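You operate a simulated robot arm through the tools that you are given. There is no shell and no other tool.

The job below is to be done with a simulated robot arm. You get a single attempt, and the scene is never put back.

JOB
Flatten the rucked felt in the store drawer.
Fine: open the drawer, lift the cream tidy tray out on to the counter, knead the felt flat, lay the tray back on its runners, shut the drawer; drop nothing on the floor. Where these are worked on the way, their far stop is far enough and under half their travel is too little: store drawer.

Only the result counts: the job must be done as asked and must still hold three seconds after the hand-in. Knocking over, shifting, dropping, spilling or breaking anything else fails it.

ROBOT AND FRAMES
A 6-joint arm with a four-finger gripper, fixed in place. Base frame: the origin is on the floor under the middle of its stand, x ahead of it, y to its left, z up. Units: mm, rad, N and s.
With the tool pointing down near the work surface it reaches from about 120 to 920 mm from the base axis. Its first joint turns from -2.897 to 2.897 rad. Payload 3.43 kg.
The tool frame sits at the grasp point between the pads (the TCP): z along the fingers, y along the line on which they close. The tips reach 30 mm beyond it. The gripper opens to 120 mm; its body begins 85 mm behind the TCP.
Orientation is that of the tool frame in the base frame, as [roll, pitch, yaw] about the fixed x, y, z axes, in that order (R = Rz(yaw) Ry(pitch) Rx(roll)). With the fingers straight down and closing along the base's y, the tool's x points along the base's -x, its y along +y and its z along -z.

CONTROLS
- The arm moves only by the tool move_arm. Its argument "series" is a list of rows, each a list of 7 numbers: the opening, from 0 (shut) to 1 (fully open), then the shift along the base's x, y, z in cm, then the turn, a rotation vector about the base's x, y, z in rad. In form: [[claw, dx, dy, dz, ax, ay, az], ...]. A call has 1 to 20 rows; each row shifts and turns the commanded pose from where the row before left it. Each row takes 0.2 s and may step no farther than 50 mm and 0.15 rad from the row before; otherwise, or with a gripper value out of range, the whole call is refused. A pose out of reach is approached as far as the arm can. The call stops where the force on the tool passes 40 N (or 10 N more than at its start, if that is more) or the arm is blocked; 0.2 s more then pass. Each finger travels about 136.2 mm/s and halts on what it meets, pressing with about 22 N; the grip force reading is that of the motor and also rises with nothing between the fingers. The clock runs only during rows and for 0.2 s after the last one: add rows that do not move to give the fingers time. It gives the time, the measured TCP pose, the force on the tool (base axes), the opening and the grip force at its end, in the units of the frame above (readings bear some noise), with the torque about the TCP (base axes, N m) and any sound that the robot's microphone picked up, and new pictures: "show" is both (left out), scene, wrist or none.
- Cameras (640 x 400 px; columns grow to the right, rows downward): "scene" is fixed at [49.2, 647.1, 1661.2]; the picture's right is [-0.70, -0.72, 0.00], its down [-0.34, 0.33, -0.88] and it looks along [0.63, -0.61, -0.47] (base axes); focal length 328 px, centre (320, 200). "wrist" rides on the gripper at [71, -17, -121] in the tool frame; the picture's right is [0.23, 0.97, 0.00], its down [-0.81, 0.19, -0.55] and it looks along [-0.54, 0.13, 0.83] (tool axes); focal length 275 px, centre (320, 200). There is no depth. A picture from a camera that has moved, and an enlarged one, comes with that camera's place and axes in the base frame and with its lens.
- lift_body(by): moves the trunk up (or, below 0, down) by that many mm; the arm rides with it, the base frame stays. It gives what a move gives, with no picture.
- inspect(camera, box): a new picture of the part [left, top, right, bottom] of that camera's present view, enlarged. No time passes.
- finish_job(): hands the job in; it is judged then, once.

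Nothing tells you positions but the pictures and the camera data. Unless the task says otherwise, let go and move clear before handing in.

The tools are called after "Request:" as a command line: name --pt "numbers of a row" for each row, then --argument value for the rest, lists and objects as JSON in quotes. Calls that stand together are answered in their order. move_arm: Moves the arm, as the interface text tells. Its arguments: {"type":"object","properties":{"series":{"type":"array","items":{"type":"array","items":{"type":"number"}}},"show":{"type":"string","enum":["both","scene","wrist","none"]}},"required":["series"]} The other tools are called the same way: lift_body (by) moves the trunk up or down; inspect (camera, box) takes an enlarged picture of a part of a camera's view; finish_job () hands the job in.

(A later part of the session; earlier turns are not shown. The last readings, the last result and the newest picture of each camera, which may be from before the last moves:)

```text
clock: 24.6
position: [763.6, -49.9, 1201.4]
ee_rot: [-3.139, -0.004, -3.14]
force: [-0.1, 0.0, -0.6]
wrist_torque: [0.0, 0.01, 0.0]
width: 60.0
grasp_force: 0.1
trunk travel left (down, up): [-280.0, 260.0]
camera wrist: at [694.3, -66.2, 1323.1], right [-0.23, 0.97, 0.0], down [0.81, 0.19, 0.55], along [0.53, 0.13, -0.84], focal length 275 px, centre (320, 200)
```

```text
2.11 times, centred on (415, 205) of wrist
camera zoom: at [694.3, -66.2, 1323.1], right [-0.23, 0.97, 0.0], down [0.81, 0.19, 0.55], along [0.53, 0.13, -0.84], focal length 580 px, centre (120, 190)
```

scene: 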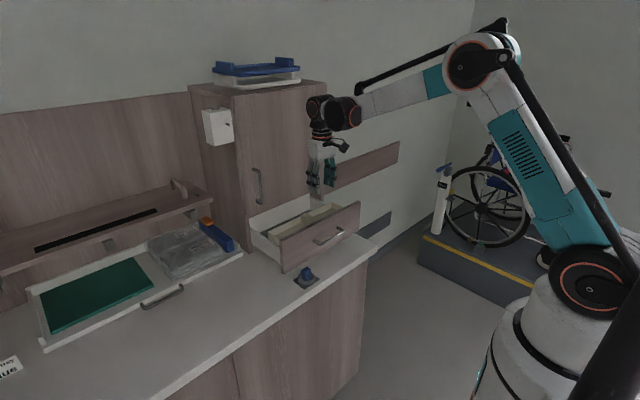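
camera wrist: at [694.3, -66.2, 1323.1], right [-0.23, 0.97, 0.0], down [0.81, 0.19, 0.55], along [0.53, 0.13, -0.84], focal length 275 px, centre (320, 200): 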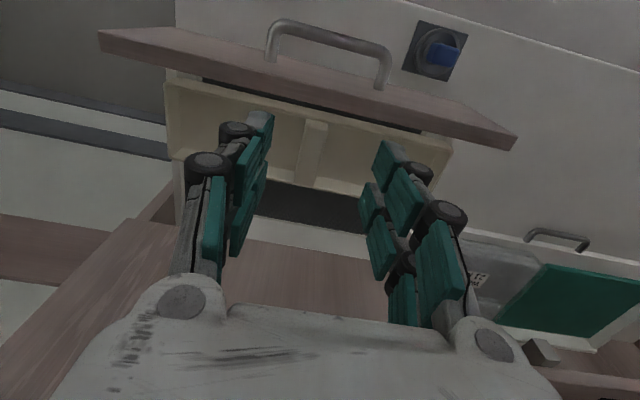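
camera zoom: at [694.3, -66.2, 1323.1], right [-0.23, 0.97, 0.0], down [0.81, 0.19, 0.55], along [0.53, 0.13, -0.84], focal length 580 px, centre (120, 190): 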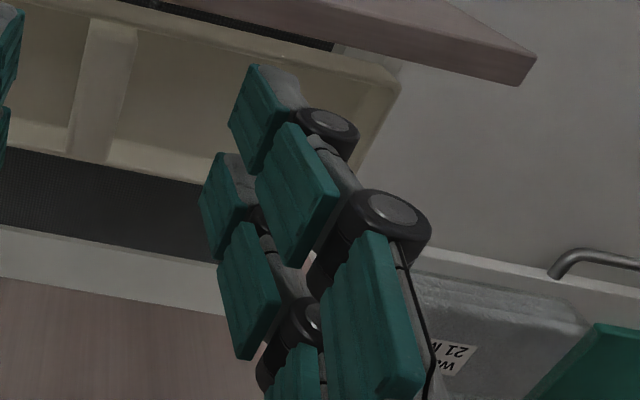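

Fingers span only about ±23 mm in x, so they fit well in the ~75 mm compartments. I'll move over the divider at about (818, −47) and stop above the rim to check alignment.

Request:
move_arm --pt "0.5 2 0.1 -2 0 0 0" --pt "0.5 2 0.1 -2 0 0 0" --pt "0.5 1.4 0.1 -2 0 0 0" --pt "0.5 0 0 -2 0 0 0" --pt "0.5 0 0 -1.5 0 0 0" --show "both"

Request:
inspect --camera "scene" --box '[240, 140, 370, 275]'

```text
clock: 25.8
position: [818.1, -48.0, 1106.8]
ee_rot: [-3.137, -0.001, 3.141]
force: [-0.1, 0.1, -0.1]
wrist_torque: [-0.02, -0.01, 0.0]
width: 60.0
grasp_force: 0.1
trunk travel left (down, up): [-280.0, 260.0]
camera wrist: at [747.9, -63.0, 1227.1], right [-0.23, 0.97, 0.0], down [0.81, 0.19, 0.55], along [0.54, 0.12, -0.84], focal length 275 px, centre (320, 200)
```

scene: 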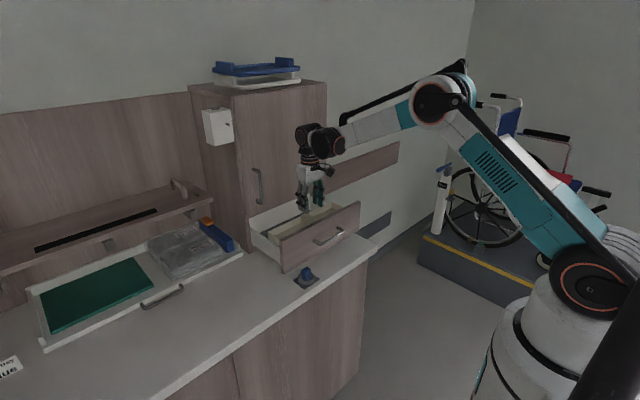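
wrist: 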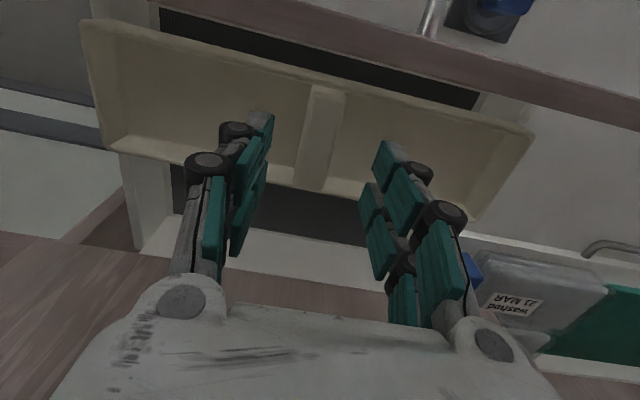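

```text
2.96 times, centred on (305, 208) of scene
camera zoom: at [49.2, 647.1, 1661.2], right [-0.7, -0.72, 0.0], down [-0.34, 0.33, -0.88], along [0.63, -0.61, -0.47], focal length 972 px, centre (364, 178)
```

zoom: 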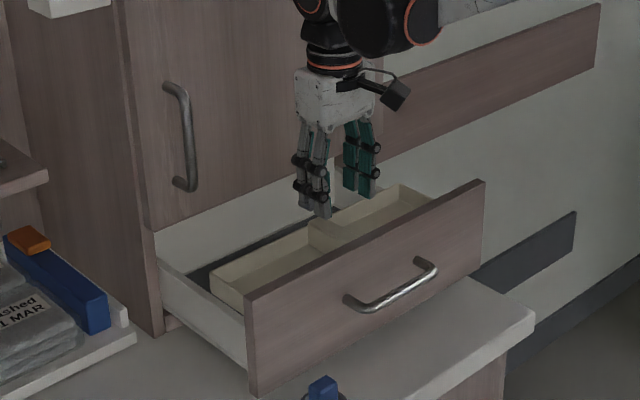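

The fingers straddle the divider well (divider y≈-48, rim z≈1038). I'll lower to TCP z≈1048 in steps.

Request:
move_arm --pt "0.5 0.2 0 -2 0 0 0" --pt "0.5 0 0 -2 0 0 0" --pt "0.5 0 0 -1 0 0 0" --pt "0.5 0 0 -0.8 0 0 0" --show "both"

Request:
inspect --camera "scene" --box '[260, 170, 350, 260]'

```text
clock: 26.8
position: [819.3, -46.4, 1048.2]
ee_rot: [-3.138, -0.003, 3.141]
force: [0.3, -0.2, 0.4]
wrist_torque: [0.02, -0.03, -0.01]
width: 59.8
grasp_force: 0.1
trunk travel left (down, up): [-280.0, 260.0]
camera wrist: at [749.7, -62.5, 1169.2], right [-0.23, 0.97, 0.0], down [0.81, 0.19, 0.55], along [0.54, 0.12, -0.84], focal length 275 px, centre (320, 200)
```

scene: 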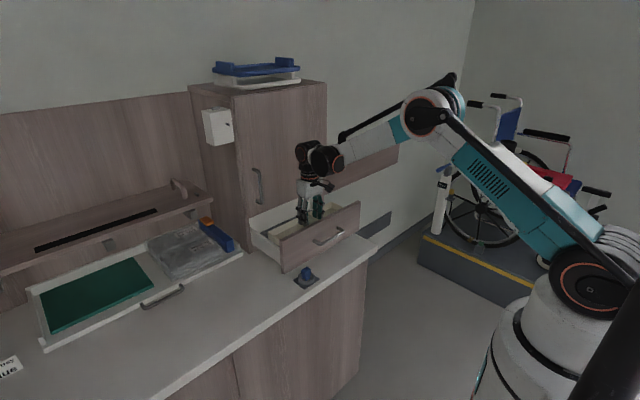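
wrist: 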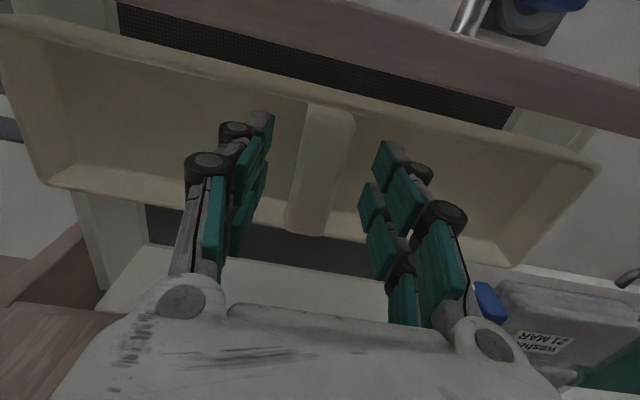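

```text
4.44 times, centred on (305, 215) of scene
camera zoom: at [49.2, 647.1, 1661.2], right [-0.7, -0.72, 0.0], down [-0.34, 0.33, -0.88], along [0.63, -0.61, -0.47], focal length 1458 px, centre (387, 133)
```

zoom: 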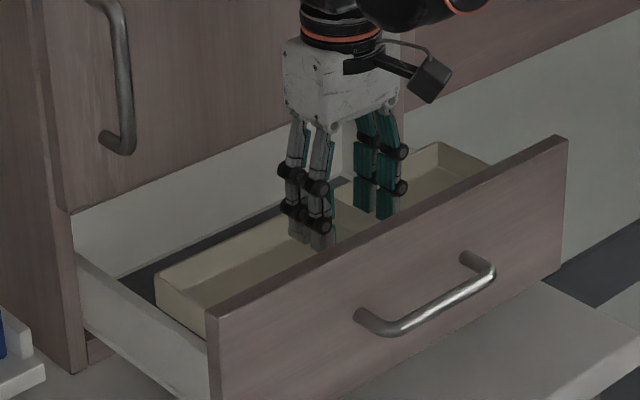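

Fingers are inside both compartments without contact. I'll go 5 mm deeper and close on the divider.

Request:
move_arm --pt "0.5 0 -0.1 -0.5 0 0 0" --pt "0.35 0 0 0 0 0 0" --pt "0.15 0 0 0 0 0 0" --pt "0.0 0 0 0 0 0 0" --pt "0.0 0 0 0 0 0 0" --show "both"

```text
clock: 28.0
position: [819.4, -47.2, 1044.6]
ee_rot: [-3.138, -0.004, 3.14]
force: [-0.6, 0.3, 1.8]
wrist_torque: [-0.01, 0.04, 0.08]
width: 25.4
grasp_force: 21.6
trunk travel left (down, up): [-280.0, 260.0]
camera wrist: at [749.6, -63.2, 1164.9], right [-0.23, 0.97, 0.0], down [0.81, 0.19, 0.55], along [0.54, 0.12, -0.84], focal length 275 px, centre (320, 200)
```

scene: 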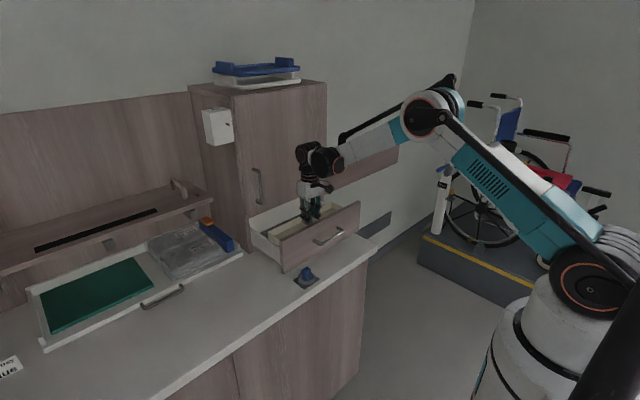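
wrist: 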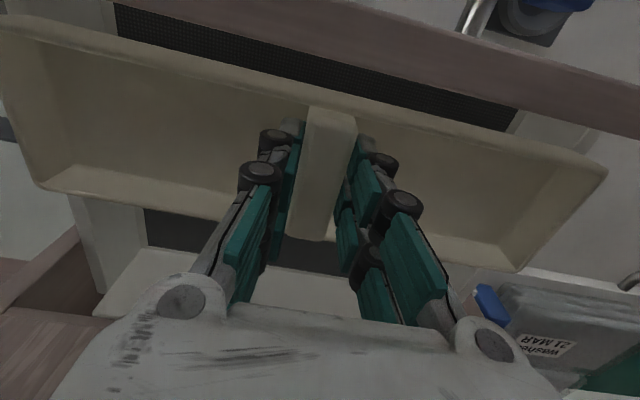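

The divider is held (25.4 mm). Recorded seat pose: TCP (819.4, −47.2, 1044.6). I'll lift gently and check the tray comes up level.

Request:
move_arm --pt "0.0 0 0 0.5 0 0 0" --pt "0.0 0 0 0.5 0 0 0" --pt "0.0 0 0 1 0 0 0" --pt "0.0 0 0 1 0 0 0" --show "both"

Request:
inspect --camera "scene" --box '[240, 170, 370, 275]'

```text
clock: 29.0
position: [819.8, -45.4, 1073.7]
ee_rot: [-3.139, -0.003, 3.138]
force: [-1.2, -0.2, -0.8]
wrist_torque: [-0.01, -0.01, 0.02]
width: 25.8
grasp_force: 21.7
trunk travel left (down, up): [-280.0, 260.0]
camera wrist: at [749.8, -62.3, 1194.8], right [-0.23, 0.97, 0.0], down [0.81, 0.19, 0.55], along [0.54, 0.12, -0.84], focal length 275 px, centre (320, 200)
```

scene: 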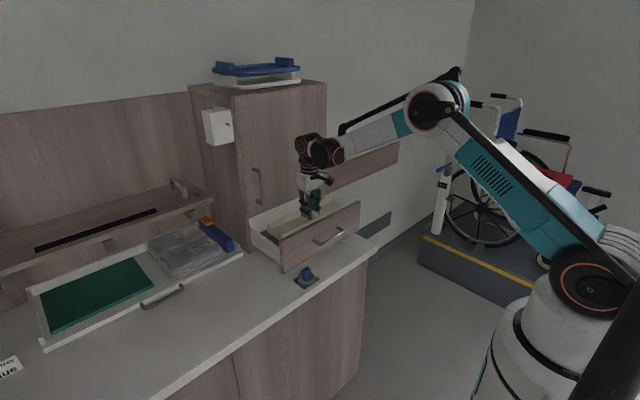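
wrist: 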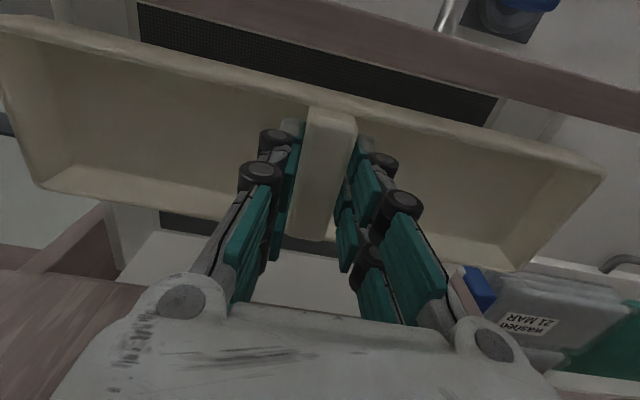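

```text
3.81 times, centred on (305, 222) of scene
camera zoom: at [49.2, 647.1, 1661.2], right [-0.7, -0.72, 0.0], down [-0.34, 0.33, -0.88], along [0.63, -0.61, -0.47], focal length 1250 px, centre (377, 114)
```

zoom: 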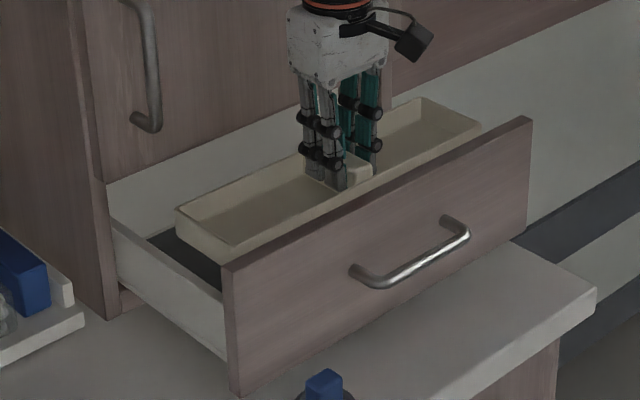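

The tray lifts cleanly and level. I'll raise it well above the drawer front.

Request:
move_arm --pt "0.0 0 0 2 0 0 0" --pt "0.0 0 0 2 0 0 0" --pt "0.0 0 0 2 0 0 0" --pt "0.0 0 0 2 0 0 0" --pt "0.0 0 0 1 0 0 0" --show "both"

Request:
inspect --camera "scene" --box '[240, 150, 370, 275]'

```text
clock: 30.2
position: [818.9, -47.1, 1163.7]
ee_rot: [-3.139, -0.003, 3.139]
force: [-0.4, 0.2, -2.5]
wrist_torque: [0.01, 0.0, 0.01]
width: 25.8
grasp_force: 21.8
trunk travel left (down, up): [-280.0, 260.0]
camera wrist: at [749.8, -62.1, 1284.9], right [-0.23, 0.97, 0.0], down [0.81, 0.19, 0.55], along [0.54, 0.12, -0.84], focal length 275 px, centre (320, 200)
```

scene: 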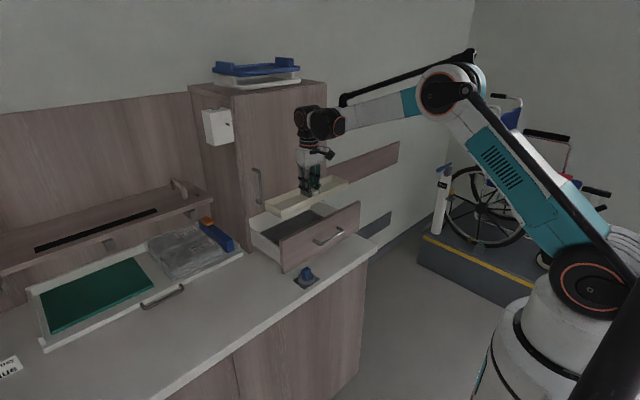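
wrist: 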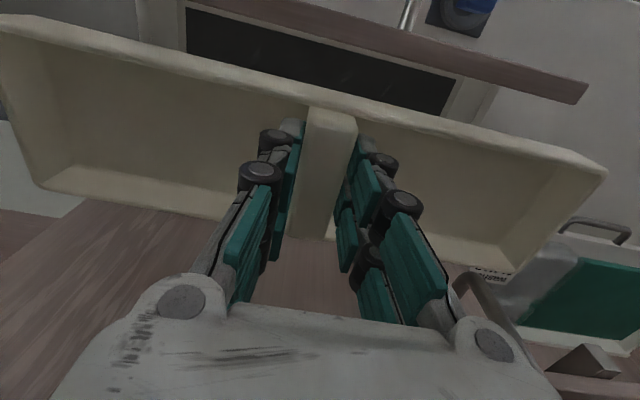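

```text
3.20 times, centred on (305, 212) of scene
camera zoom: at [49.2, 647.1, 1661.2], right [-0.7, -0.72, 0.0], down [-0.34, 0.33, -0.88], along [0.63, -0.61, -0.47], focal length 1050 px, centre (368, 160)
```

zoom: 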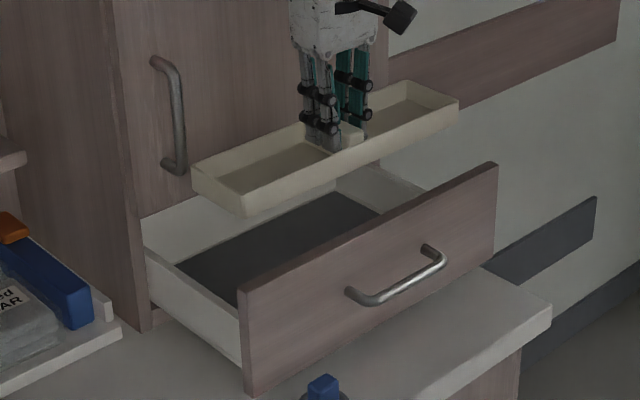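

The tray is clear above the drawer and dark felt is visible beneath. I'll carry the tray left to the open counter area around (755, 350), clear of the peg and the white pull-out.

Request:
move_arm --pt "0.0 -1 1 0 0 0 0" --pt "0.0 -1 2 0 0 0 0" --pt "0.0 -1 3 0 0 0 0" --pt "0.0 -0.5 3.5 0 0 0 0" --pt "0.0 -0.5 3.5 0 0 0 0" --pt "0.0 -0.5 3.5 0 0 0 0" --pt "0.0 -0.5 3.5 0 0 0 0" --pt "0.0 -0.5 3.5 0 0 0 0" --pt "0.0 -0.5 3.5 0 0 0 0" --pt "0.0 -0.5 3.5 0 0 0 0" --pt "0.0 0 3.5 0 0 0 0" --pt "0.0 0 3 0 0 0 0" --pt "0.0 0 2 0 0 0 0" --pt "0.0 0 0.7 0 0 0 0" --show "both"

```text
clock: 33.2
position: [756.8, 349.3, 1162.8]
ee_rot: [-3.139, -0.004, 3.139]
force: [-0.1, 0.5, -1.9]
wrist_torque: [-0.06, 0.0, 0.02]
width: 25.7
grasp_force: 21.9
trunk travel left (down, up): [-280.0, 260.0]
camera wrist: at [685.5, 333.3, 1284.8], right [-0.23, 0.97, 0.0], down [0.81, 0.19, 0.55], along [0.54, 0.12, -0.84], focal length 275 px, centre (320, 200)
```

scene: 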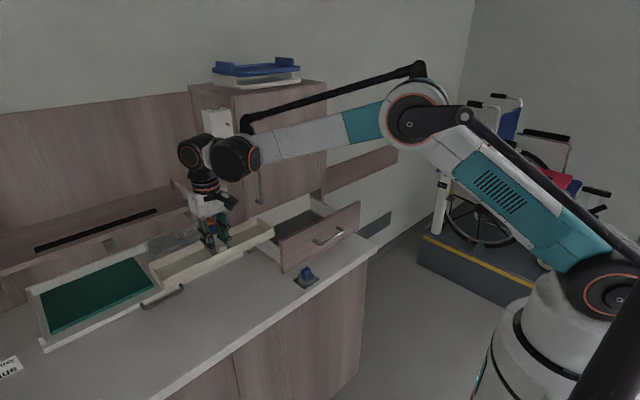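
wrist: 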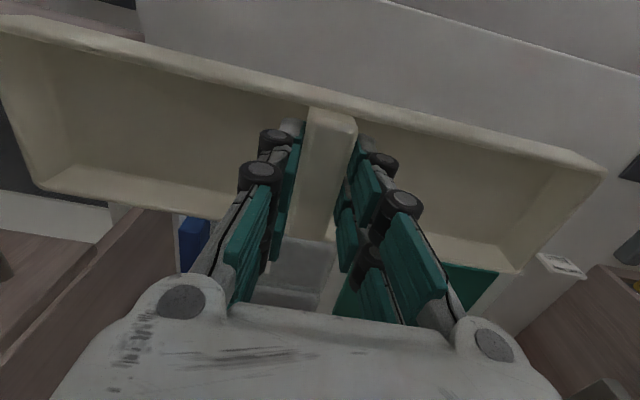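

The tray is over clear counter (x≈711–801, y≈190–510). I'll lower to ~35 mm above the counter and check.

Request:
move_arm --pt "0.0 0 0 -2.5 0 0 0" --pt "0.0 0 0 -2.5 0 0 0" --pt "0.0 0 0 -2.5 0 0 0" --pt "0.0 0 0 -2.5 0 0 0" --pt "0.0 0 0 -2.5 0 0 0" --pt "0.0 0 0 -2.5 0 0 0" --pt "0.0 0 0 -2.5 0 0 0" --pt "0.0 0 0 -1.5 0 0 0" --show "both"

Request:
inspect --camera "scene" --box '[130, 190, 310, 320]'

```text
clock: 35.0
position: [755.7, 348.4, 973.3]
ee_rot: [-3.138, -0.003, 3.141]
force: [0.0, 0.0, -1.7]
wrist_torque: [0.03, -0.01, 0.03]
width: 26.1
grasp_force: 22.1
trunk travel left (down, up): [-280.0, 260.0]
camera wrist: at [686.0, 332.9, 1094.9], right [-0.23, 0.97, 0.0], down [0.81, 0.19, 0.55], along [0.54, 0.12, -0.84], focal length 275 px, centre (320, 200)
```

scene: 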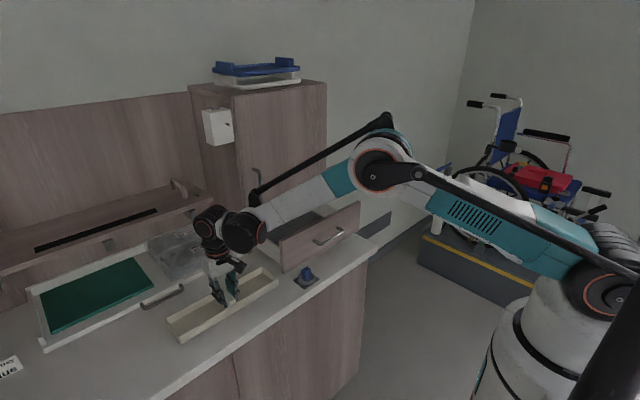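
wrist: 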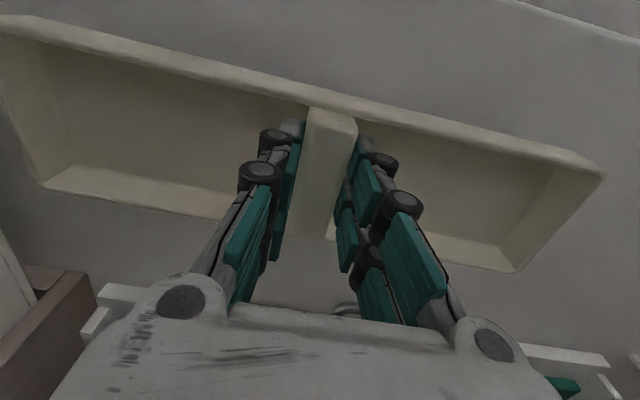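

```text
3.08 times, centred on (220, 255) of scene
camera zoom: at [49.2, 647.1, 1661.2], right [-0.7, -0.72, 0.0], down [-0.34, 0.33, -0.88], along [0.63, -0.61, -0.47], focal length 1010 px, centre (628, 31)
```

zoom: 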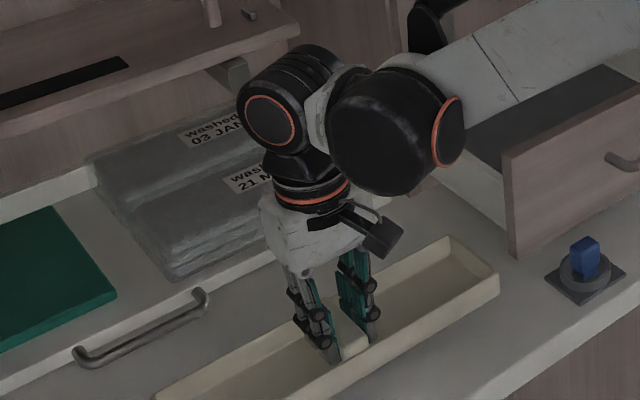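

Plenty of room on the counter. I'll lower slowly until the tray touches down.

Request:
move_arm --pt "0.0 0 0 -0.6 0 0 0" --pt "0.0 0 0 -0.6 0 0 0" --pt "0.0 0 0 -0.6 0 0 0" --pt "0.0 0 0 -0.5 0 0 0" --pt "0.0 0 0 -0.4 0 0 0" --pt "0.0 0 0 -0.3 0 0 0" --show "scene"

```text
clock: 36.4
position: [752.1, 348.8, 945.7]
ee_rot: [-3.14, -0.002, 3.141]
force: [2.3, 1.1, 17.3]
wrist_torque: [0.06, 0.1, 0.06]
width: 26.0
grasp_force: 21.8
trunk travel left (down, up): [-280.0, 260.0]
```

scene: 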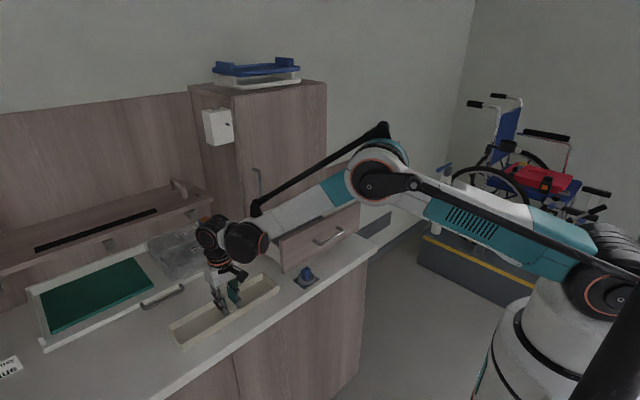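

The tray has touched the counter (17 N up). I'll ease off the press, open the fingers and rise straight up.

Request:
move_arm --pt "0.0 0 0 0.2 0 0 0" --pt "0.3 0 0 0 0 0 0" --pt "0.5 0 0 0 0 0 0" --pt "0.5 0 0 0 0 0 0" --pt "0.5 0 0 1 0 0 0" --pt "0.5 0 0 2 0 0 0" --pt "0.5 0 0 3 0 0 0" --pt "0.5 0 0 4 0 0 0" --pt "0.5 0 0 4 0 0 0" --pt "0.5 0 0 4 0 0 0" --show "both"

Request:
inspect --camera "scene" --box '[130, 190, 310, 360]'

```text
clock: 38.6
position: [756.7, 350.4, 1123.6]
ee_rot: [-3.14, -0.004, 3.141]
force: [-0.4, 0.5, 0.6]
wrist_torque: [-0.02, 0.04, -0.03]
width: 60.1
grasp_force: 0.0
trunk travel left (down, up): [-280.0, 260.0]
camera wrist: at [685.4, 334.7, 1245.7], right [-0.23, 0.97, 0.0], down [0.81, 0.19, 0.55], along [0.54, 0.12, -0.84], focal length 275 px, centre (320, 200)
```

scene: 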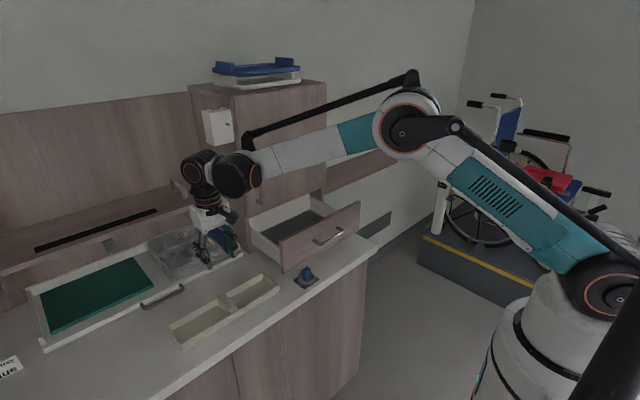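
wrist: 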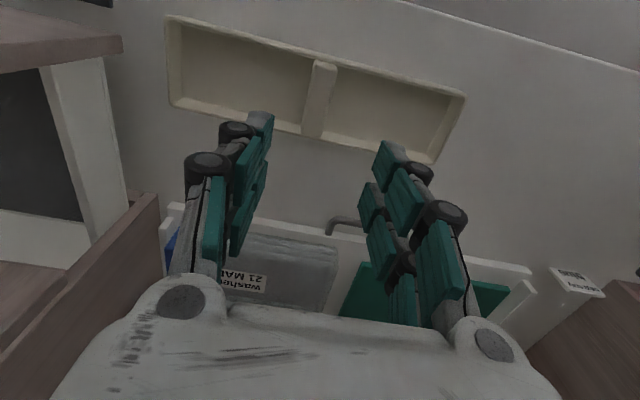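

```text
2.35 times, centred on (220, 275) of scene
camera zoom: at [49.2, 647.1, 1661.2], right [-0.7, -0.72, 0.0], down [-0.34, 0.33, -0.88], along [0.63, -0.61, -0.47], focal length 772 px, centre (555, 24)
```

zoom: 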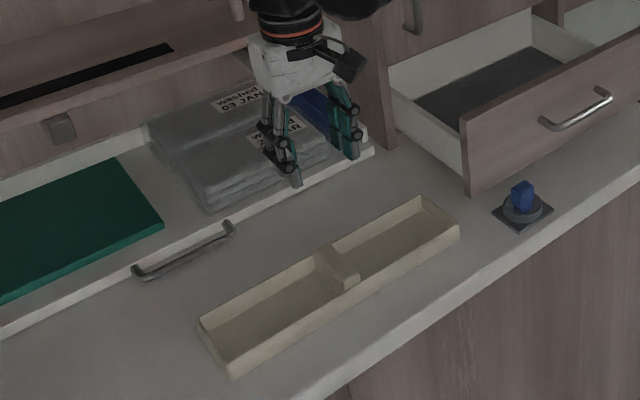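

The tray rests squarely on the counter. Now I'll inspect the felt in the drawer.

Request:
inspect --camera "scene" --box '[245, 185, 365, 260]'

Request:
move_arm --pt "0.5 0 -3.5 1 0 0 0" --pt "0.5 0 -4 1 0 0 0" --pt "0.5 0 -4 1 0 0 0" --pt "0.5 0 -4 1 0 0 0" --pt "0.3 0 -4 1 0 0 0" --pt "0.1 0 -4 1 0 0 0" --pt "0.0 0 -4 1 0 0 0" --pt "0.0 0 -4 0 0 0 0" --pt "0.0 0 -4 0 0 0 0" --pt "0.0 0 -4 0 0 0 0" --show "both"

```text
5.33 times, centred on (305, 222) of scene
camera zoom: at [49.2, 647.1, 1661.2], right [-0.7, -0.72, 0.0], down [-0.34, 0.33, -0.88], along [0.63, -0.61, -0.47], focal length 1750 px, centre (400, 80)
```

zoom: 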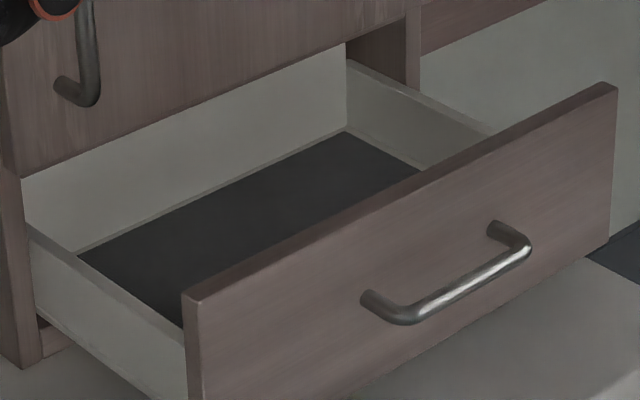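

```text
clock: 40.8
position: [752.9, -46.4, 1196.0]
ee_rot: [-3.14, -0.003, 3.141]
force: [-0.3, 0.2, -0.6]
wrist_torque: [0.03, -0.01, 0.0]
width: 0.1
grasp_force: 22.0
trunk travel left (down, up): [-280.0, 260.0]
camera wrist: at [683.6, -62.1, 1315.8], right [-0.23, 0.97, 0.0], down [0.81, 0.19, 0.55], along [0.54, 0.12, -0.84], focal length 275 px, centre (320, 200)
```

scene: 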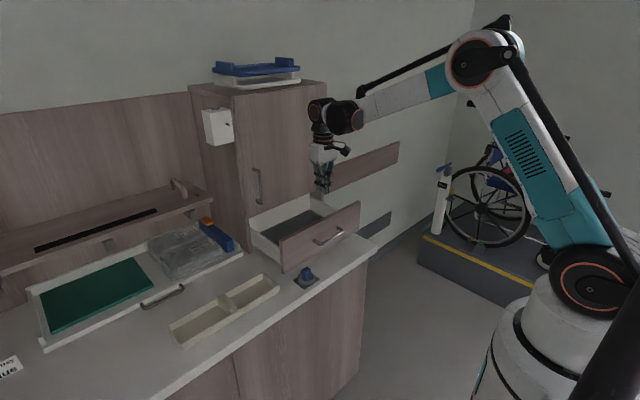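
wrist: 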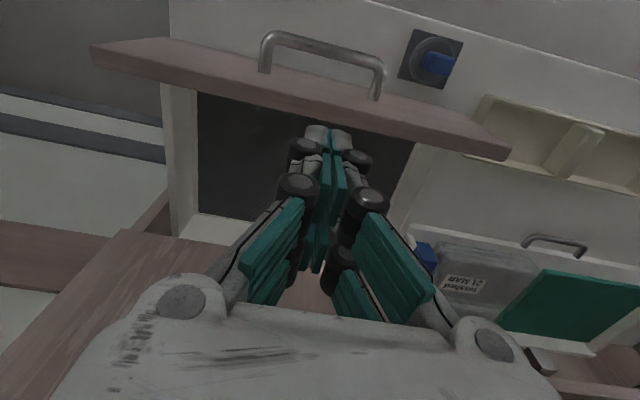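

The dark mat at the bottom fills the drawer; I need a clearer look for rucks.

Request:
inspect --camera "wrist" --box '[180, 80, 300, 230]'

Request:
inspect --camera "wrist" --box '[340, 110, 430, 240]'

Request:
inspect --camera "scene" --box '[252, 200, 332, 250]'

```text
2.67 times, centred on (240, 155) of wrist
camera zoom: at [683.6, -62.1, 1315.8], right [-0.23, 0.97, 0.0], down [0.81, 0.19, 0.55], along [0.54, 0.12, -0.84], focal length 734 px, centre (533, 320)
```

zoom: 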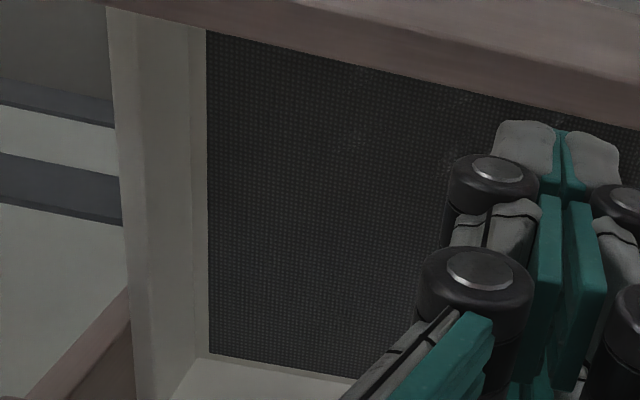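

```text
3.08 times, centred on (385, 175) of wrist
camera zoom: at [683.6, -62.1, 1315.8], right [-0.23, 0.97, 0.0], down [0.81, 0.19, 0.55], along [0.54, 0.12, -0.84], focal length 847 px, centre (120, 277)
```

zoom: 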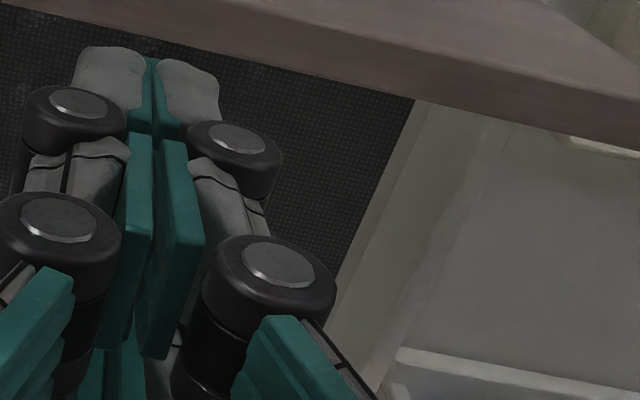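

```text
8.00 times, centred on (292, 225) of scene
camera zoom: at [49.2, 647.1, 1661.2], right [-0.7, -0.72, 0.0], down [-0.34, 0.33, -0.88], along [0.63, -0.61, -0.47], focal length 2625 px, centre (544, 0)
```

zoom: 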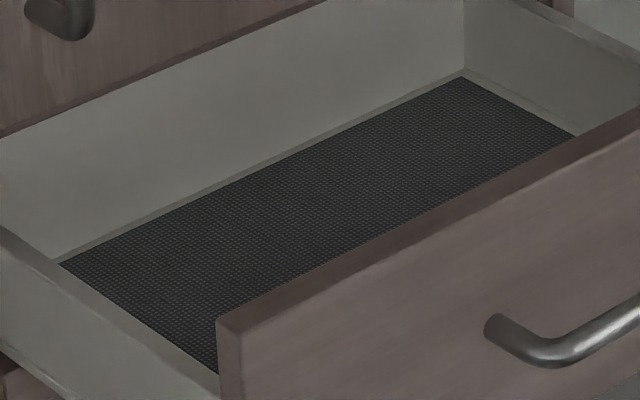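

The mat looks fairly uniform from here; I'll bring the camera closer with a forward tilt to look for rucks.

Request:
move_arm --pt "0.0 1.6 0 -2 0 -0.1 0" --pt "0.0 1.6 0 -2 0 -0.1 0" --pt "0.0 1.6 0 -2 0 -0.1 0" --pt "0.0 1.5 0 -2 0 -0.1 0" --show "wrist"

Request:
inspect --camera "wrist" --box '[100, 0, 300, 125]'

Request:
inspect --camera "wrist" --box '[280, 0, 480, 125]'

```text
clock: 41.8
position: [817.7, -44.4, 1116.8]
ee_rot: [-3.139, 0.398, 3.139]
force: [-0.4, 0.2, 0.8]
wrist_torque: [0.0, -0.03, 0.03]
width: 0.0
grasp_force: 21.6
trunk travel left (down, up): [-280.0, 260.0]
camera wrist: at [705.3, -60.2, 1200.4], right [-0.21, 0.97, -0.09], down [0.53, 0.19, 0.82], along [0.82, 0.12, -0.56], focal length 275 px, centre (320, 200)
```

wrist: 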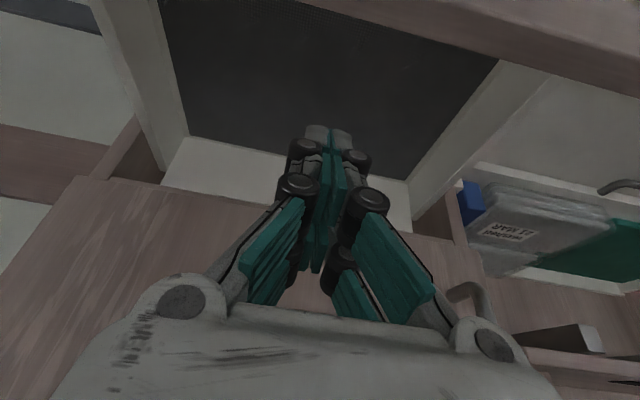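

```text
3.20 times, centred on (200, 62) of wrist
camera zoom: at [705.3, -60.2, 1200.4], right [-0.21, 0.97, -0.09], down [0.53, 0.19, 0.82], along [0.82, 0.12, -0.56], focal length 881 px, centre (704, 640)
```

zoom: 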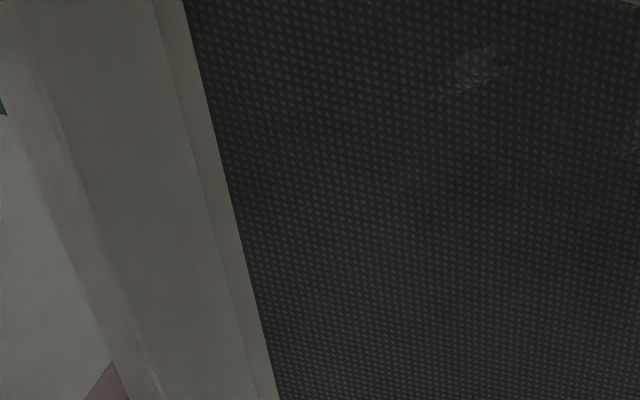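

```text
3.20 times, centred on (380, 62) of wrist
camera zoom: at [705.3, -60.2, 1200.4], right [-0.21, 0.97, -0.09], down [0.53, 0.19, 0.82], along [0.82, 0.12, -0.56], focal length 881 px, centre (128, 640)
```

zoom: 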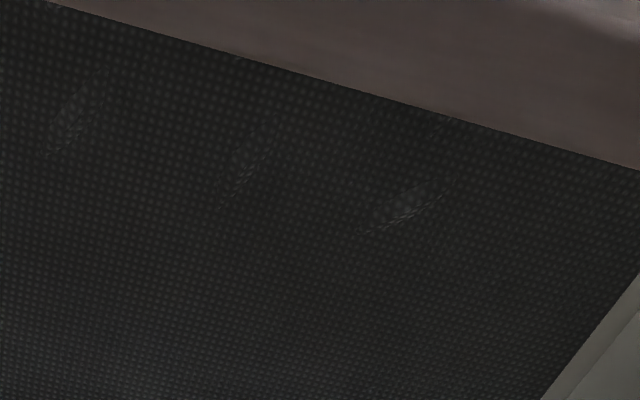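

I can now make out faint ridges in the mat in a row at about x≈835, y≈-121, -75, -21, 27. I'll zoom further to understand their shape.

Request:
inspect --camera "wrist" --box '[225, 5, 285, 43]'

Request:
inspect --camera "wrist" --box '[280, 15, 340, 53]'

Request:
inspect --camera "wrist" --box '[330, 30, 390, 68]'

Request:
inspect --camera "wrist" --box '[380, 40, 440, 78]'

```text
10.53 times, centred on (255, 24) of wrist
camera zoom: at [705.3, -60.2, 1200.4], right [-0.21, 0.97, -0.09], down [0.53, 0.19, 0.82], along [0.82, 0.12, -0.56], focal length 2898 px, centre (1004, 2053)
```

zoom: 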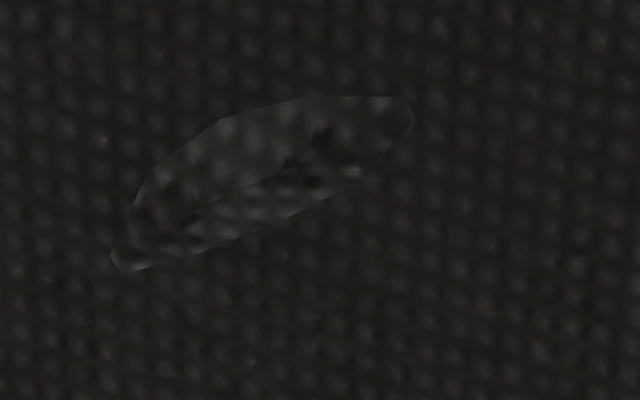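

```text
10.53 times, centred on (310, 34) of wrist
camera zoom: at [705.3, -60.2, 1200.4], right [-0.21, 0.97, -0.09], down [0.53, 0.19, 0.82], along [0.82, 0.12, -0.56], focal length 2898 px, centre (425, 1947)
```

zoom: 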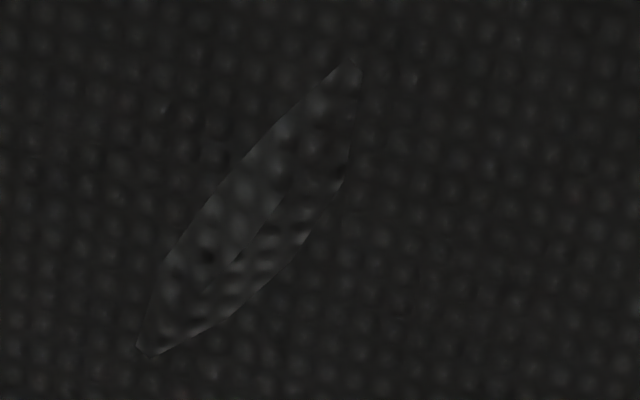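

```text
10.53 times, centred on (360, 49) of wrist
camera zoom: at [705.3, -60.2, 1200.4], right [-0.21, 0.97, -0.09], down [0.53, 0.19, 0.82], along [0.82, 0.12, -0.56], focal length 2898 px, centre (-101, 1790)
```

zoom: 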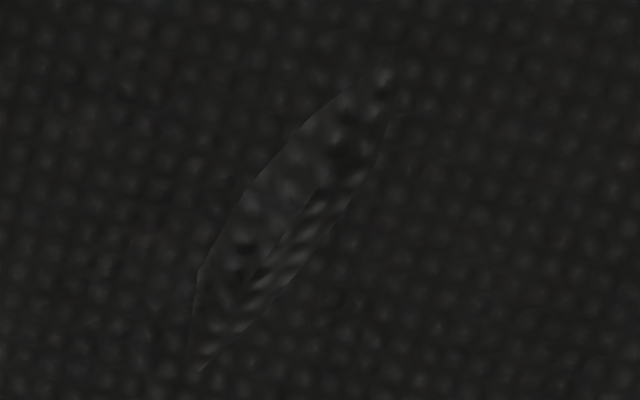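

```text
10.53 times, centred on (410, 59) of wrist
camera zoom: at [705.3, -60.2, 1200.4], right [-0.21, 0.97, -0.09], down [0.53, 0.19, 0.82], along [0.82, 0.12, -0.56], focal length 2898 px, centre (-627, 1684)
```

zoom: 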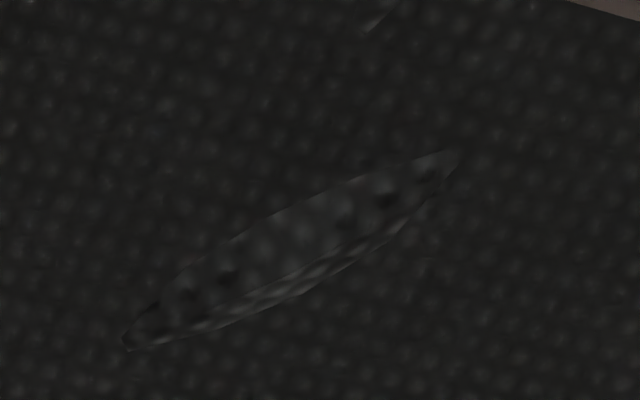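

Each ruck is a small lens-shaped ridge. I'll scan the rest of the mat systematically for more of them.

Request:
inspect --camera "wrist" --box '[160, 0, 260, 62]'

Request:
inspect --camera "wrist" --box '[400, 20, 500, 82]'

Request:
inspect --camera "wrist" --box '[170, 60, 270, 122]'

Request:
inspect --camera "wrist" --box '[250, 60, 350, 122]'

Request:
inspect --camera "wrist" --box '[350, 70, 450, 132]'

Request:
inspect --camera "wrist" --box '[350, 120, 450, 182]'

Request:
inspect --camera "wrist" --box '[190, 100, 310, 175]'

```text
6.40 times, centred on (210, 31) of wrist
camera zoom: at [705.3, -60.2, 1200.4], right [-0.21, 0.97, -0.09], down [0.53, 0.19, 0.82], along [0.82, 0.12, -0.56], focal length 1762 px, centre (1024, 1282)
```

zoom: 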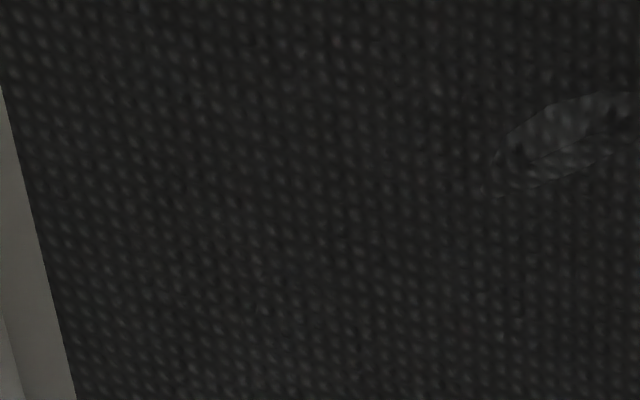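

```text
6.40 times, centred on (450, 51) of wrist
camera zoom: at [705.3, -60.2, 1200.4], right [-0.21, 0.97, -0.09], down [0.53, 0.19, 0.82], along [0.82, 0.12, -0.56], focal length 1762 px, centre (-512, 1154)
```

zoom: 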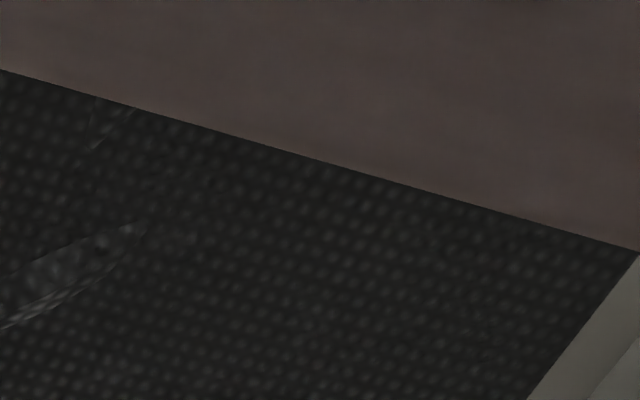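

```text
6.40 times, centred on (220, 91) of wrist
camera zoom: at [705.3, -60.2, 1200.4], right [-0.21, 0.97, -0.09], down [0.53, 0.19, 0.82], along [0.82, 0.12, -0.56], focal length 1762 px, centre (960, 898)
```

zoom: 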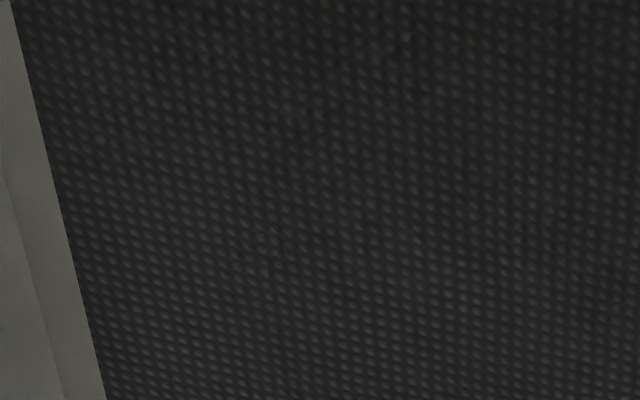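

```text
6.40 times, centred on (300, 91) of wrist
camera zoom: at [705.3, -60.2, 1200.4], right [-0.21, 0.97, -0.09], down [0.53, 0.19, 0.82], along [0.82, 0.12, -0.56], focal length 1762 px, centre (448, 898)
```

zoom: 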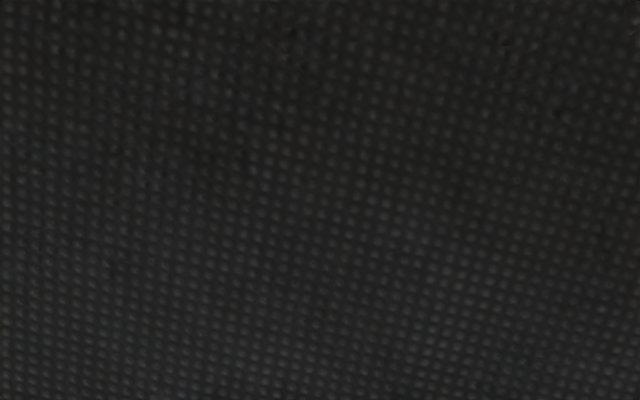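

```text
6.40 times, centred on (400, 101) of wrist
camera zoom: at [705.3, -60.2, 1200.4], right [-0.21, 0.97, -0.09], down [0.53, 0.19, 0.82], along [0.82, 0.12, -0.56], focal length 1762 px, centre (-192, 834)
```

zoom: 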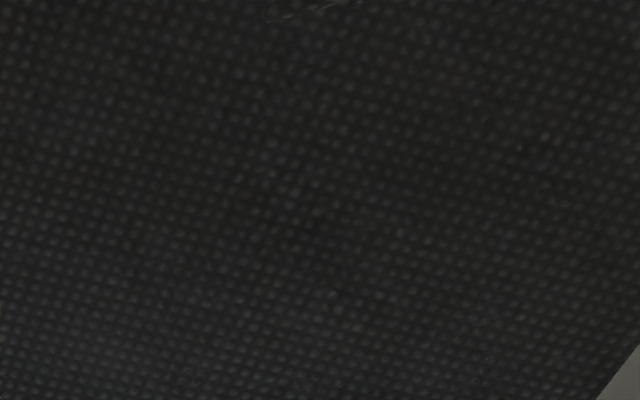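

```text
6.40 times, centred on (400, 151) of wrist
camera zoom: at [705.3, -60.2, 1200.4], right [-0.21, 0.97, -0.09], down [0.53, 0.19, 0.82], along [0.82, 0.12, -0.56], focal length 1762 px, centre (-192, 514)
```

zoom: 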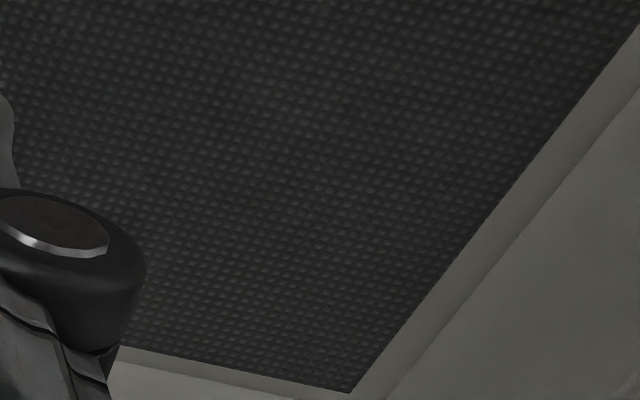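

```text
5.33 times, centred on (250, 138) of wrist
camera zoom: at [705.3, -60.2, 1200.4], right [-0.21, 0.97, -0.09], down [0.53, 0.19, 0.82], along [0.82, 0.12, -0.56], focal length 1468 px, centre (693, 533)
```

zoom: 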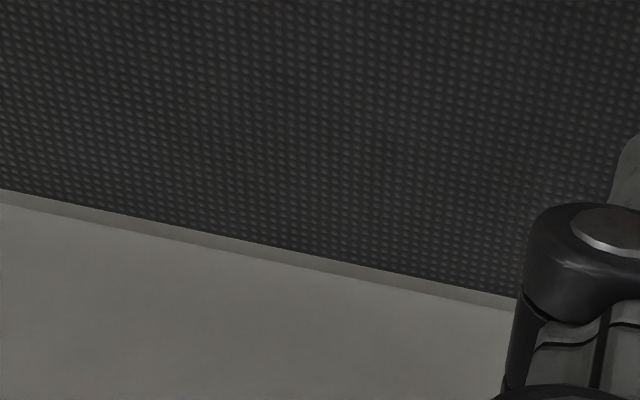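

There's at least one more ruck closer to the front panel, which hides the front strip from here. I'll straighten the tool and place the camera above the front strip to see everything.

Request:
move_arm --pt "0.0 0.6 0 1.0 0 0.1 0" --pt "0.0 0.6 0 1.0 0 0.1 0" --pt "0.0 0.6 0 1.0 0 0.1 0" --pt "0.0 0.6 0 1.0 0 0.098 0" --show "wrist"

Request:
inspect --camera "wrist" --box '[120, 0, 280, 100]'

Request:
inspect --camera "wrist" --box '[260, 0, 420, 100]'

Request:
inspect --camera "wrist" --box '[380, 20, 540, 120]'

Request:
inspect --camera "wrist" --box '[130, 80, 290, 180]'

Request:
inspect --camera "wrist" --box '[340, 80, 500, 180]'

```text
clock: 42.8
position: [843.0, -43.8, 1155.4]
ee_rot: [-3.138, -0.005, 3.14]
force: [-0.2, -0.5, -0.1]
wrist_torque: [0.01, 0.02, 0.04]
width: 0.0
grasp_force: 22.1
trunk travel left (down, up): [-280.0, 260.0]
camera wrist: at [773.2, -60.2, 1275.9], right [-0.23, 0.97, 0.0], down [0.81, 0.19, 0.55], along [0.54, 0.12, -0.84], focal length 275 px, centre (320, 200)
```

wrist: 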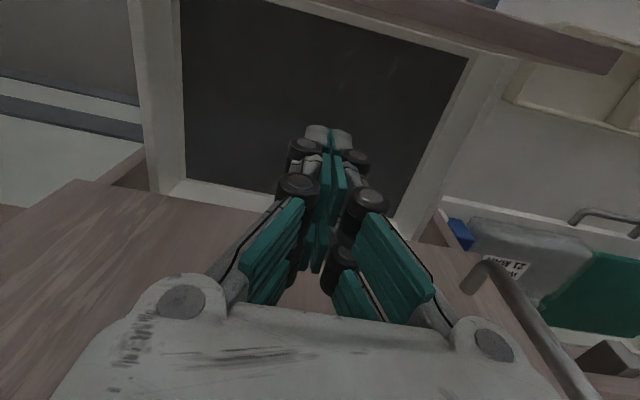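

```text
4.00 times, centred on (200, 50) of wrist
camera zoom: at [773.2, -60.2, 1275.9], right [-0.23, 0.97, 0.0], down [0.81, 0.19, 0.55], along [0.54, 0.12, -0.84], focal length 1101 px, centre (800, 800)
```

zoom: 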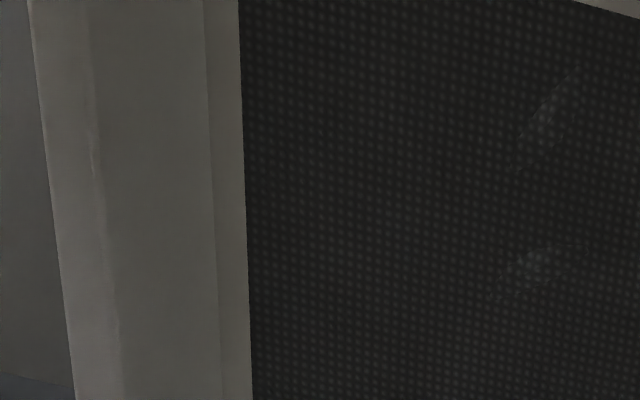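

```text
4.00 times, centred on (340, 50) of wrist
camera zoom: at [773.2, -60.2, 1275.9], right [-0.23, 0.97, 0.0], down [0.81, 0.19, 0.55], along [0.54, 0.12, -0.84], focal length 1101 px, centre (240, 800)
```

zoom: 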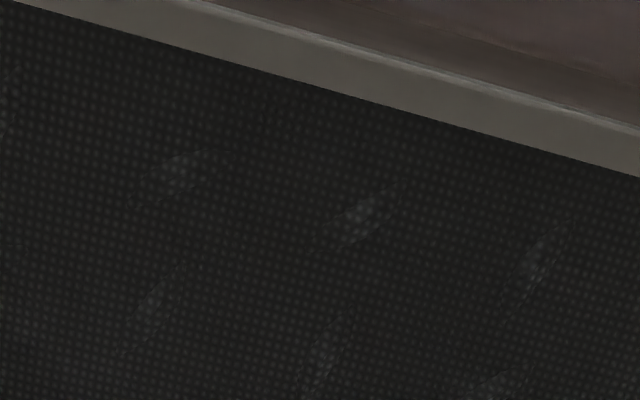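

```text
4.00 times, centred on (460, 70) of wrist
camera zoom: at [773.2, -60.2, 1275.9], right [-0.23, 0.97, 0.0], down [0.81, 0.19, 0.55], along [0.54, 0.12, -0.84], focal length 1101 px, centre (-240, 720)
```

zoom: 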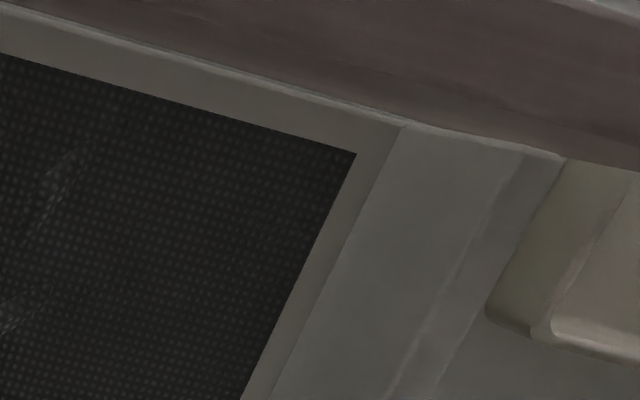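

```text
4.00 times, centred on (210, 130) of wrist
camera zoom: at [773.2, -60.2, 1275.9], right [-0.23, 0.97, 0.0], down [0.81, 0.19, 0.55], along [0.54, 0.12, -0.84], focal length 1101 px, centre (760, 480)
```

zoom: 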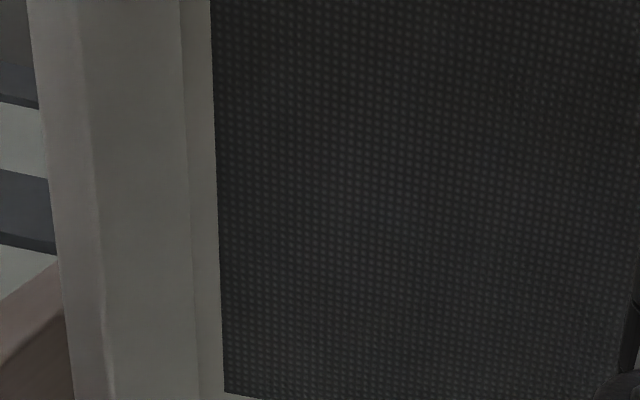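

```text
4.00 times, centred on (420, 130) of wrist
camera zoom: at [773.2, -60.2, 1275.9], right [-0.23, 0.97, 0.0], down [0.81, 0.19, 0.55], along [0.54, 0.12, -0.84], focal length 1101 px, centre (-80, 480)
```

zoom: 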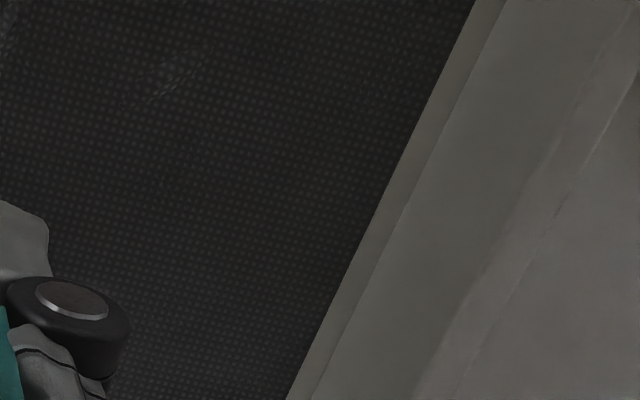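

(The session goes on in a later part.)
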